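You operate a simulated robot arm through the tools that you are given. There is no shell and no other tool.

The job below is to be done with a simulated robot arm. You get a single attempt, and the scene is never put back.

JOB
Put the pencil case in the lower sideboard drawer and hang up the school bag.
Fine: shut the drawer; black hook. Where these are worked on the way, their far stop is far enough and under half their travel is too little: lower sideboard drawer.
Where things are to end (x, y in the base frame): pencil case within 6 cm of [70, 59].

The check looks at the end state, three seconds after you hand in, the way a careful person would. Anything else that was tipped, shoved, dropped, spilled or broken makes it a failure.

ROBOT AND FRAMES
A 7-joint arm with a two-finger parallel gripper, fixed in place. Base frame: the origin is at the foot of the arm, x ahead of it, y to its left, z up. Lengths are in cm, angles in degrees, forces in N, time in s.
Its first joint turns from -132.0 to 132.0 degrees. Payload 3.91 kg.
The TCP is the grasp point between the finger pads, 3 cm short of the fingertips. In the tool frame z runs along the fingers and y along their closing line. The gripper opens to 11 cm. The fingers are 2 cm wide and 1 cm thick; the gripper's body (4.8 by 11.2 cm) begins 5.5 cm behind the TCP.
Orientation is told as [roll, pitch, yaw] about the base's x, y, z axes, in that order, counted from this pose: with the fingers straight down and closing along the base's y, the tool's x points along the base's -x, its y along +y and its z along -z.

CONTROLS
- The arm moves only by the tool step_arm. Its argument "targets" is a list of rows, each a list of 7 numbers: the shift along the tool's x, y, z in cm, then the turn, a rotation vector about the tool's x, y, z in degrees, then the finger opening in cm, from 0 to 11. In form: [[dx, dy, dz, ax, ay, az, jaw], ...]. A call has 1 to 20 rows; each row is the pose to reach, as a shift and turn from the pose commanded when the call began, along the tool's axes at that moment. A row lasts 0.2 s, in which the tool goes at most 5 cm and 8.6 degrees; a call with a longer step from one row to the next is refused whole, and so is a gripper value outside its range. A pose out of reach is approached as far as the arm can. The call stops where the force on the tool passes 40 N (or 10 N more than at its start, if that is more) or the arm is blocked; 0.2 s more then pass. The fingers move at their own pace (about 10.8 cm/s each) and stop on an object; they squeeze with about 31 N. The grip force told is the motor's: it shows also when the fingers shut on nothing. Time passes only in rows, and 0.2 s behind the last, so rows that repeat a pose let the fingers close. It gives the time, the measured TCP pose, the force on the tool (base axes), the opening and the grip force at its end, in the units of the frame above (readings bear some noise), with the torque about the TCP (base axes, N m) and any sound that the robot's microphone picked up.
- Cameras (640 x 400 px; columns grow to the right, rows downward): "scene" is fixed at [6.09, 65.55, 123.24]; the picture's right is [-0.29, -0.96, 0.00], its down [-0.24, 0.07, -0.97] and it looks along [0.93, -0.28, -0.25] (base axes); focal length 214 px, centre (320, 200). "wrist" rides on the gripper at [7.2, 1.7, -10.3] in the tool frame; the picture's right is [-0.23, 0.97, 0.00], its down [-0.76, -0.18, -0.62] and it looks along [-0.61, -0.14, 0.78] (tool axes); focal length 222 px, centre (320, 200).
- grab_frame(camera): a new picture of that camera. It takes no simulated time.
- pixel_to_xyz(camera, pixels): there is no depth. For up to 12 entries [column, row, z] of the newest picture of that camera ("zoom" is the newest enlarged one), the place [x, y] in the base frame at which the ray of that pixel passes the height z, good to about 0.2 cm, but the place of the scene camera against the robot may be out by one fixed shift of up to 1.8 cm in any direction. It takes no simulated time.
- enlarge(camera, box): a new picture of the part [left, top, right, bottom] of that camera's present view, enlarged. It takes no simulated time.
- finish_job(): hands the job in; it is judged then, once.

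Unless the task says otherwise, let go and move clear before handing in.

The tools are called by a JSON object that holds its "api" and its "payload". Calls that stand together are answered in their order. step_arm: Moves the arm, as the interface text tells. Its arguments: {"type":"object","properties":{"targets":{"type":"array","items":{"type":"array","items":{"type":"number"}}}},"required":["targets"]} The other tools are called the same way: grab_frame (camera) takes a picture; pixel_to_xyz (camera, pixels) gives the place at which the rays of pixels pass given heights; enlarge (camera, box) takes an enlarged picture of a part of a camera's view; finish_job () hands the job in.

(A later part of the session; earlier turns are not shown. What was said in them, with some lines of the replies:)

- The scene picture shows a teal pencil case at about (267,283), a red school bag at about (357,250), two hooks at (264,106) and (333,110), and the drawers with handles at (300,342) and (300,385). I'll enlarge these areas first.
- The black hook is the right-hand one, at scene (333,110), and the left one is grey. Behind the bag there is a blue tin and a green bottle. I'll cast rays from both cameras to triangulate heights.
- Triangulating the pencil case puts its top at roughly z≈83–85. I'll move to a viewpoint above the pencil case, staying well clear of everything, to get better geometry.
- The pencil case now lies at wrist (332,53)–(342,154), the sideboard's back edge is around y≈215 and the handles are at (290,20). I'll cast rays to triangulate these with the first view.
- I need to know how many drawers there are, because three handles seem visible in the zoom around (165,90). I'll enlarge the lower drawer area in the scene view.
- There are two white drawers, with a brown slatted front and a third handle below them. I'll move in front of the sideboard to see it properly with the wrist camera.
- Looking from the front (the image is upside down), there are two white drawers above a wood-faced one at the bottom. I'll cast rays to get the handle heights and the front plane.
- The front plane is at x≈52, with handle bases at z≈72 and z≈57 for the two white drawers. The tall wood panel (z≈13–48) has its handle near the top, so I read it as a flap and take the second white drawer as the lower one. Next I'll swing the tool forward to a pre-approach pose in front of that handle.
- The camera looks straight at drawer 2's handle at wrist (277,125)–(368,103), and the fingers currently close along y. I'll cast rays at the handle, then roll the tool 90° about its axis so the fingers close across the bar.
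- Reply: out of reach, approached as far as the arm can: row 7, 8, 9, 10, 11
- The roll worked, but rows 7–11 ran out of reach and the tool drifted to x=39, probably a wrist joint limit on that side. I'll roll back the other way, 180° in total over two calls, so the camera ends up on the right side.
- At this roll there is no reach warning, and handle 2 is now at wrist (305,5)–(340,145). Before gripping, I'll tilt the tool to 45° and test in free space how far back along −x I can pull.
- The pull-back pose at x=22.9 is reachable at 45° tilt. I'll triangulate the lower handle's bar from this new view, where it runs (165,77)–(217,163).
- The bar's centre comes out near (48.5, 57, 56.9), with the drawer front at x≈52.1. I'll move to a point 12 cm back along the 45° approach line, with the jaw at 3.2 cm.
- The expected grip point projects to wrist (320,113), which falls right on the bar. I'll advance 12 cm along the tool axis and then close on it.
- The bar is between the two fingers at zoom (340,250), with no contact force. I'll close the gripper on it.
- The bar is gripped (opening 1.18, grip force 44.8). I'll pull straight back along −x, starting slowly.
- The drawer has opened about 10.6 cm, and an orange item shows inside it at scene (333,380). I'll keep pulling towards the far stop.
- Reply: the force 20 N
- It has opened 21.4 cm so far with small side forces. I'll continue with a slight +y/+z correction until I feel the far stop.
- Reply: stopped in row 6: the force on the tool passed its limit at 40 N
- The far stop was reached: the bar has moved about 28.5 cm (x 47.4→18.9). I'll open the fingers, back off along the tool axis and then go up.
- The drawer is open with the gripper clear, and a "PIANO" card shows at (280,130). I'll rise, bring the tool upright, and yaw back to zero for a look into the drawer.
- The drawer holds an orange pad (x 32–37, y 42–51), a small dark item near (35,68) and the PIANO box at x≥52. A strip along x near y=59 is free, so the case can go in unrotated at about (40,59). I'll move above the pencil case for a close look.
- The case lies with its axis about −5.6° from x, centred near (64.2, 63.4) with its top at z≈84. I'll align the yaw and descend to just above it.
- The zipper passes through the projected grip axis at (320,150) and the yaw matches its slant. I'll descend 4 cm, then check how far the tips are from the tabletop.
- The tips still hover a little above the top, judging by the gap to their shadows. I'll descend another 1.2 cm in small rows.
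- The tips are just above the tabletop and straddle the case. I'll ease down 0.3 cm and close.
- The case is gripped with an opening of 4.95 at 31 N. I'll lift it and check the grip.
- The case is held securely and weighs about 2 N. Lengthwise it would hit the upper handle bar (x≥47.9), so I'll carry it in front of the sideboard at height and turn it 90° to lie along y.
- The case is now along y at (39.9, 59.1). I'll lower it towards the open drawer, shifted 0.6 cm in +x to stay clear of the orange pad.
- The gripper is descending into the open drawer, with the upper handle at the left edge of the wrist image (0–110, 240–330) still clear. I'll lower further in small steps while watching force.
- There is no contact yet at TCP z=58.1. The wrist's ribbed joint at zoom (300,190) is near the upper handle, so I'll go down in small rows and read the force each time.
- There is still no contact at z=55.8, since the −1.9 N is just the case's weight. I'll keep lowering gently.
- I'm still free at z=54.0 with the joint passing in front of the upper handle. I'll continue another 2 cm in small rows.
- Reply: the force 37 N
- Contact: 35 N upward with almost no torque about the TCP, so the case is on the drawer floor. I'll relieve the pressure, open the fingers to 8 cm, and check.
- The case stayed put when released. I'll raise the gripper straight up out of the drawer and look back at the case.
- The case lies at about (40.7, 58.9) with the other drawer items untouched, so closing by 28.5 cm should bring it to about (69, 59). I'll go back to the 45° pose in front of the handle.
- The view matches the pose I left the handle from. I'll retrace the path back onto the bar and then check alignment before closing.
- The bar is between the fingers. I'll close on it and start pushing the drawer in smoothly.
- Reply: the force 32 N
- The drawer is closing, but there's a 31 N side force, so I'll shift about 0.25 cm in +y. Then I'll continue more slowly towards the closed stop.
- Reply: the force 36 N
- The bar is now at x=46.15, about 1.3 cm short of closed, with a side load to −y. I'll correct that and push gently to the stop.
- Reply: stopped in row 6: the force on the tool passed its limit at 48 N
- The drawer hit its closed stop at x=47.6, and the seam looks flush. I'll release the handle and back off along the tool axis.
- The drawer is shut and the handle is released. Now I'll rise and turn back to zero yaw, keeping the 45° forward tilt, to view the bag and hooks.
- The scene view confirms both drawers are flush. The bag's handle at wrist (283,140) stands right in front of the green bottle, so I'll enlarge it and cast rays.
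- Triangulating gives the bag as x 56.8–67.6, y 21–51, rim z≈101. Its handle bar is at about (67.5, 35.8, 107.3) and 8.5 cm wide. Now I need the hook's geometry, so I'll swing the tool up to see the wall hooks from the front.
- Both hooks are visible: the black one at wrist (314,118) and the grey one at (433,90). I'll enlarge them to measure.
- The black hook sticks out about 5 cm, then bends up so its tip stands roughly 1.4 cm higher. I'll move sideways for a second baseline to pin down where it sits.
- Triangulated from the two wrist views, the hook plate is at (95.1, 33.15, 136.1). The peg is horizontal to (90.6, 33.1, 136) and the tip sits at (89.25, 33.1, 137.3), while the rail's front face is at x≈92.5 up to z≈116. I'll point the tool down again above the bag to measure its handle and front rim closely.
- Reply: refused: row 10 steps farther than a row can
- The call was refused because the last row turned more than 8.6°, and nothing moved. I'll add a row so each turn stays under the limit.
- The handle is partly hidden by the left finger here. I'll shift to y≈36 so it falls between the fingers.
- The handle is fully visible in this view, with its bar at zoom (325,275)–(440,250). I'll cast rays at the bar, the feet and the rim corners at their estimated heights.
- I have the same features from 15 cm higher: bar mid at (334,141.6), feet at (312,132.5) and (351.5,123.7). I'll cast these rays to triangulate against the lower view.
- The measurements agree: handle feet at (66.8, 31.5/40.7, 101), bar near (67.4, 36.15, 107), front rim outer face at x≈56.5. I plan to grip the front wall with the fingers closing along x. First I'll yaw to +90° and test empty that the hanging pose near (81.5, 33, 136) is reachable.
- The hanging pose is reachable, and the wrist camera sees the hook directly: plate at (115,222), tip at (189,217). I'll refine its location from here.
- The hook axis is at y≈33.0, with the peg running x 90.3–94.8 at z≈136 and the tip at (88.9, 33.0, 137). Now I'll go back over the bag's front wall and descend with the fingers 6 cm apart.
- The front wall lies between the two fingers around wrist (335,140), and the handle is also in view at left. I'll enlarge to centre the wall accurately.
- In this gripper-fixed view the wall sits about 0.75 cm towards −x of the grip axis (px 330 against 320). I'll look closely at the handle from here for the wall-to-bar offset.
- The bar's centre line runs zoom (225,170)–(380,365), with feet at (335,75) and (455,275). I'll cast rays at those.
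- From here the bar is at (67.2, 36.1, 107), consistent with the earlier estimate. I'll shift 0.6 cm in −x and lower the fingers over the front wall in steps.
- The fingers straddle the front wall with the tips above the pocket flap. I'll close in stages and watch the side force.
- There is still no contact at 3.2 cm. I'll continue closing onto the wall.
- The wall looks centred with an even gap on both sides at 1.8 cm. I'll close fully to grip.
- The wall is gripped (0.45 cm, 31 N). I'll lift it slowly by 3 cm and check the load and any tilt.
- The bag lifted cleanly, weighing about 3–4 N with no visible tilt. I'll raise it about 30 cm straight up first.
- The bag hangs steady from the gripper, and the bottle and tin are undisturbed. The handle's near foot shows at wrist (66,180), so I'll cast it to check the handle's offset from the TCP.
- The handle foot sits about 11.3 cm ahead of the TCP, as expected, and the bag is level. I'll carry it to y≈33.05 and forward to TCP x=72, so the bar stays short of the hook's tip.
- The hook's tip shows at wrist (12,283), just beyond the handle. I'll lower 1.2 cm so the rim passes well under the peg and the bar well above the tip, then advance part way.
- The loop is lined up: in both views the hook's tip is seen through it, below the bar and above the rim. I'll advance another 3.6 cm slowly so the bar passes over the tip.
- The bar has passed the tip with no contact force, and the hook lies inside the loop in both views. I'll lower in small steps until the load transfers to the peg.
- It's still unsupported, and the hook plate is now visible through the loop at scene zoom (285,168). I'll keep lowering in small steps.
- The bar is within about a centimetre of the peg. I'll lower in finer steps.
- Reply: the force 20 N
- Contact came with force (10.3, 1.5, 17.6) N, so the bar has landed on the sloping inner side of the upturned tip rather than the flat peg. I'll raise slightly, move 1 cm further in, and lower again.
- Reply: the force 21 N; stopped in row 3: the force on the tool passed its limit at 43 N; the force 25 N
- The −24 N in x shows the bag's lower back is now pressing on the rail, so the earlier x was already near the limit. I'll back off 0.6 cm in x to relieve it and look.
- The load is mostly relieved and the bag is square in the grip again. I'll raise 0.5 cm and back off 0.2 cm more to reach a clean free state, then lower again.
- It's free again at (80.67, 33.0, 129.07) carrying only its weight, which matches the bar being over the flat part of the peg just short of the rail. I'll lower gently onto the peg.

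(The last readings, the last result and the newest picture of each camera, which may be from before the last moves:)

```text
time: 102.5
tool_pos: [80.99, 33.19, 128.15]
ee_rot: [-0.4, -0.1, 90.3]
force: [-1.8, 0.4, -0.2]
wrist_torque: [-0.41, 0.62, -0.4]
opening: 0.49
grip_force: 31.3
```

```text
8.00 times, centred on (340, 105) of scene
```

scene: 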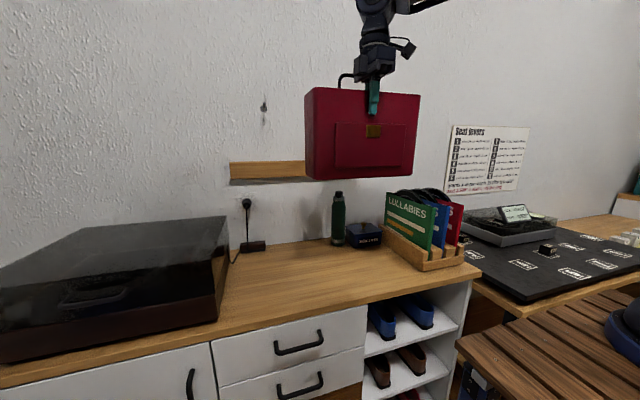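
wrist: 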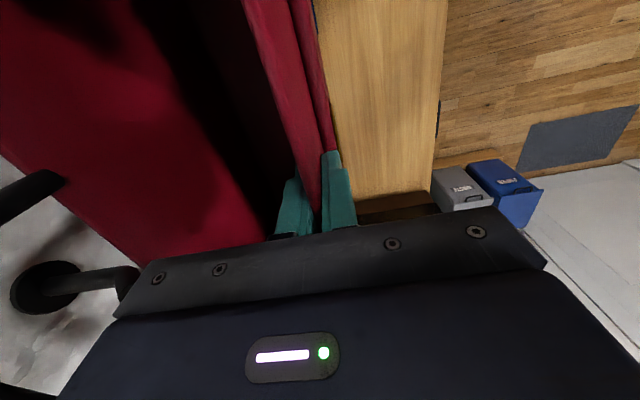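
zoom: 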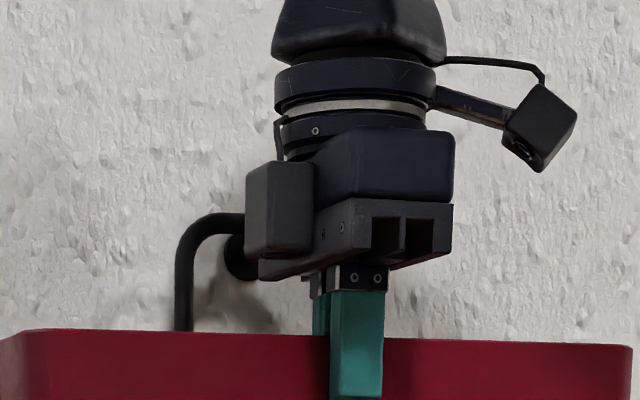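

The load has moved to the hook: the vertical force went from −3.7 to about 0 N. I'll open the fingers slowly and see whether the bag stays.

{"api": "step_arm", "payload": {"targets": [[0, 0, 0, 0, 0, 0, 0.7], [0, 0, 0, 0, 0, 0, 1], [0, 0, 0, 0, 0, 0, 1.4], [0, 0, 0, 0, 0, 0, 1.8], [0, 0, 0, 0, 0, 0, 1.8]]}}

{"api": "grab_frame", "payload": {"camera": "wrist"}}

{"api": "enlarge", "payload": {"camera": "wrist", "box": [0, 150, 200, 400]}}

{"api": "enlarge", "payload": {"camera": "scene", "box": [290, 70, 390, 190]}}

```text
time: 103.8
tool_pos: [80.97, 33.29, 128.05]
ee_rot: [-0.3, -0.2, 90.3]
force: [-0.3, -0.6, 0.4]
wrist_torque: [0.01, 0.0, 0.01]
opening: 1.78
grip_force: 0.0
```

```text
taken
```

wrist: 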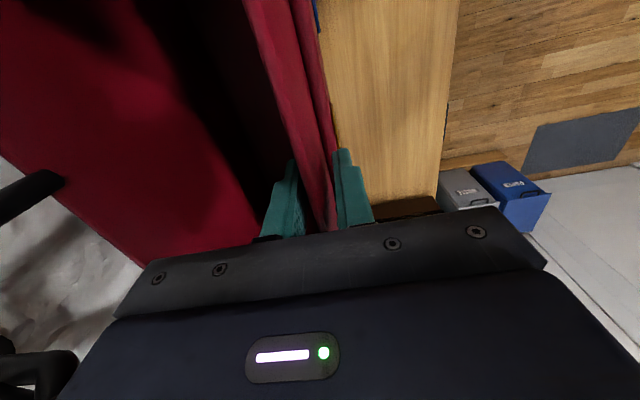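

```text
1.60 times, centred on (100, 275) of wrist
```

zoom: 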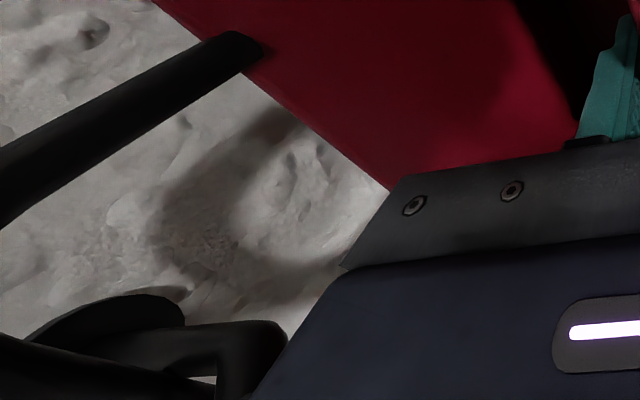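

```text
3.33 times, centred on (340, 130) of scene
```

zoom: 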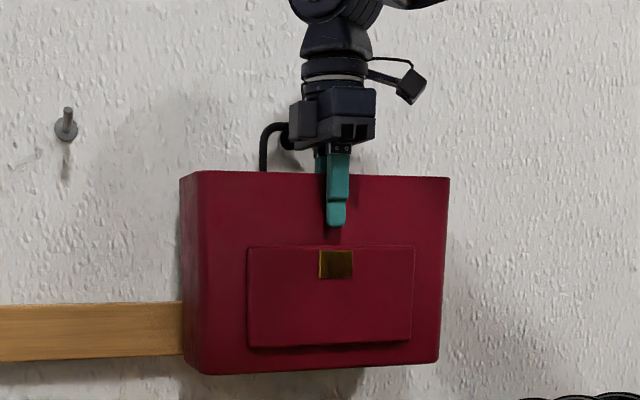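

The bag hangs free with zero grip force. I'll open a little more and withdraw straight up slowly.

{"api": "step_arm", "payload": {"targets": [[0, 0, 0, 0, 0, 0, 3], [0, 0, 0, 0, 0, 0, 3.4], [0, 0, -0.8, 0, 0, 0, 3.4], [0, 0, -1.8, 0, 0, 0, 3.4], [0, 0, -3, 0, 0, 0, 3.4]]}}

{"api": "enlarge", "payload": {"camera": "scene", "box": [290, 70, 390, 190]}}

{"api": "grab_frame", "payload": {"camera": "wrist"}}

```text
time: 105.0
tool_pos: [80.78, 33.1, 131.02]
ee_rot: [-0.3, -0.1, 90.3]
force: [-0.2, 0.6, -0.9]
wrist_torque: [0.04, 0.03, -0.01]
opening: 3.38
grip_force: 0.0
```

```text
3.33 times, centred on (340, 130) of scene
```

zoom: 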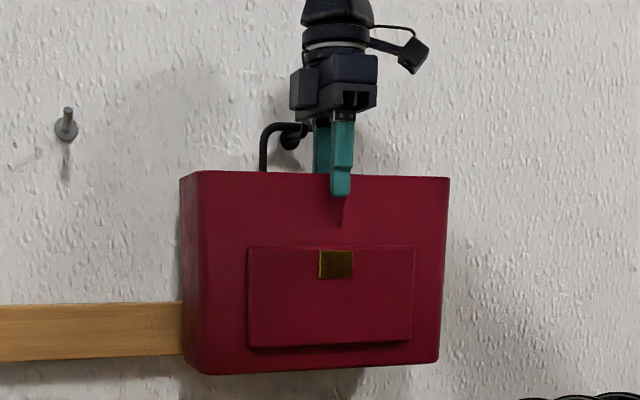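

```text
taken
```

wrist: 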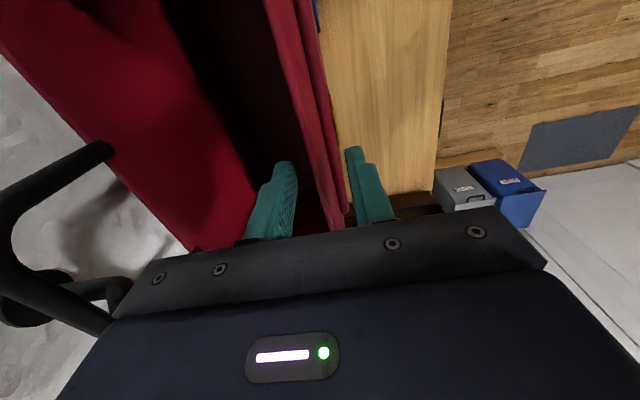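

The bag didn't move as the fingers rose, and the bar is seen lying across the peg at wrist (60,300). I'll continue up and then back away from the wall.

{"api": "step_arm", "payload": {"targets": [[0, 0, -2, 0, 0, 0, 3.4], [0, 0, -4, 0, 0, 0, 3.4], [0, 0, -6.5, 0, 0, 0, 3.4], [0, 0, -9, 0, 0, 0, 3.4], [0, 0, -11, 0, 0, 0, 3.4]]}}

{"api": "grab_frame", "payload": {"camera": "wrist"}}

{"api": "enlarge", "payload": {"camera": "wrist", "box": [0, 80, 260, 260]}}

{"api": "enlarge", "payload": {"camera": "scene", "box": [290, 70, 390, 190]}}

```text
time: 106.2
tool_pos: [80.9, 33.11, 142.12]
ee_rot: [-0.3, -0.1, 90.2]
force: [-0.2, -0.2, 0.6]
wrist_torque: [0.0, 0.01, 0.0]
opening: 3.4
grip_force: 0.0
```

```text
taken
```

wrist: 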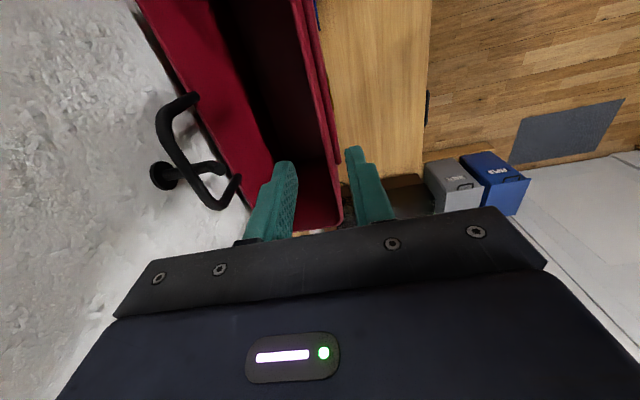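

```text
2.22 times, centred on (130, 170) of wrist
```

zoom: 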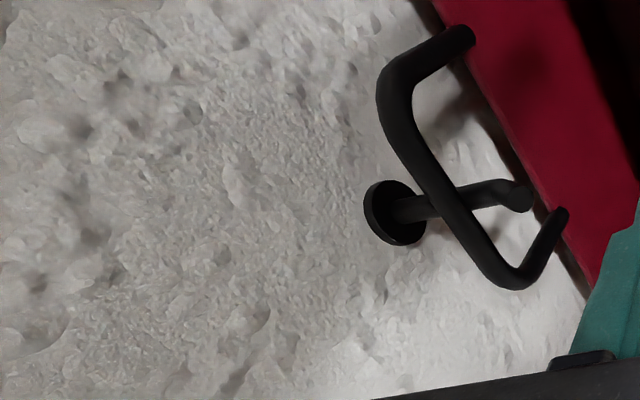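

```text
3.33 times, centred on (340, 130) of scene
```

zoom: 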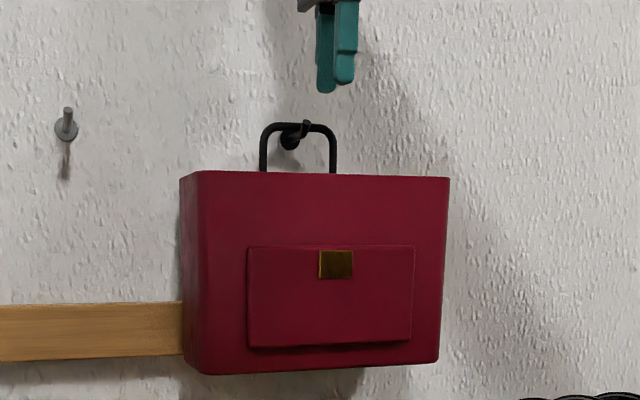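

The bag hangs on the black hook with the bar across the middle of the peg and the upturned tip in front of it. I'll back the arm away from the wall and check the whole scene.

{"api": "step_arm", "payload": {"targets": [[0, 2, -1, 0, 0, 0, 3.4], [0, 6, -3, 0, 0, 0, 3.4], [0, 10.5, -5, 0, 0, 0, 3.4], [0, 15, -7, 0, 0, 0, 3.4], [0, 19.5, -8, 0, 0, 0, 3.4], [0, 24, -9, 0, 0, 0, 3.4], [0, 28, -9, 0, 0, 0, 3.4], [0, 30, -9, 0, 0, 0, 3.4]]}}

{"api": "grab_frame", "payload": {"camera": "scene"}}

{"api": "enlarge", "payload": {"camera": "scene", "box": [260, 70, 400, 190]}}

{"api": "enlarge", "payload": {"camera": "scene", "box": [190, 220, 480, 400]}}

```text
time: 108.0
tool_pos: [50.74, 32.96, 150.74]
ee_rot: [-0.4, -0.1, 90.3]
force: [0.7, 0.2, -0.7]
wrist_torque: [0.0, 0.04, -0.04]
opening: 3.38
grip_force: 0.0
```

```text
taken
```

scene: 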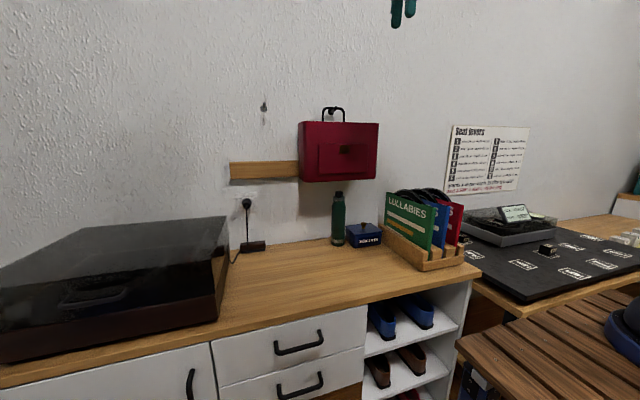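

```text
3.33 times, centred on (330, 130) of scene
```

zoom: 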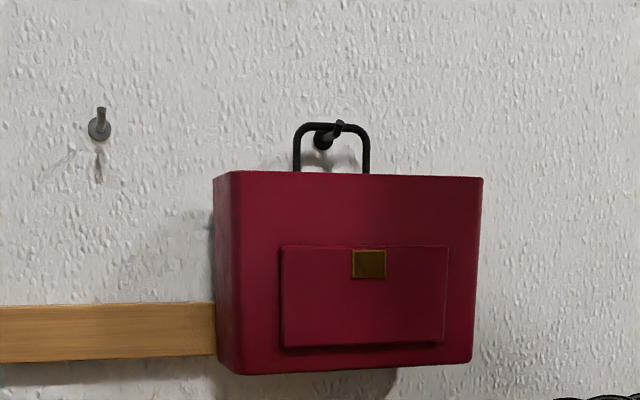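

```text
2.21 times, centred on (335, 310) of scene
```

zoom: 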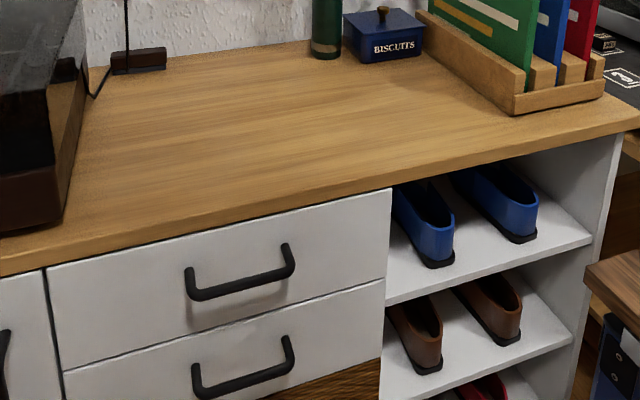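

Everything looks right: the bag is on the black hook, and the bottle, tin, records and drawers are as before. I'll compare the drawer fronts with the very first picture using the same enlargement box.

{"api": "enlarge", "payload": {"camera": "scene", "box": [190, 290, 390, 400]}}

{"api": "grab_frame", "payload": {"camera": "wrist"}}

```text
3.20 times, centred on (290, 345) of scene
```

zoom: 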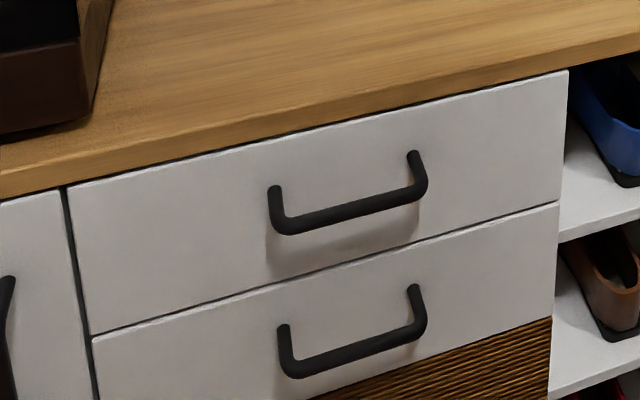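

```text
taken
```

wrist: 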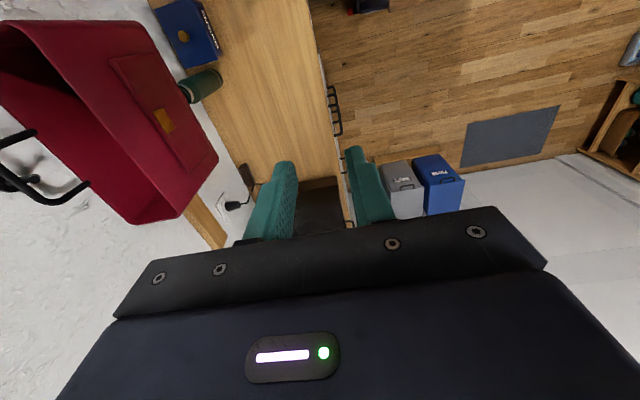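

The drawer fronts and handles match the first picture: upper handle at (270–425, 155–230) and lower at (280–425, 290–375), seams flush. The bag hangs steadily on the black hook and the gripper is empty and well clear, so I'm handing the job in.

{"api": "finish_job", "payload": {}}

```text
The job is handed in.
```

The pencil case is in the lower sideboard drawer, the drawer is shut, and the school bag hangs by its handle on the black hook. The job is handed in, but I don't have the check's result.

- **Pencil case:** I set it on the drawer floor at about (40.7, 58.9) with the drawer pulled to its far stop, about 28.5 cm. Closing should put it near (69, 59), within your 6 cm of [70, 59]. That is worked out from the travel; I did not reopen the drawer to look.
- **Which drawer:** There are two white drawers above a ribbed wood panel with a handle near its top. I took the panel for a shutter or flap, so I used the lower white drawer. If the panel is actually the lower drawer, the case is in the wrong one.
- **Drawer:** It closed against its stop, and both fronts look the same as in the first picture.
- **Bag:** The handle rests across the flat part of the hook, behind its upturned tip. It had not moved in the pictures after I let go. The bag's lower back sits against, or very close to, the wooden rail on the wall.
- **Other things:** The bottle, biscuit tin and records look undisturbed in the last picture. The items already in the drawer looked untouched just before I closed it.
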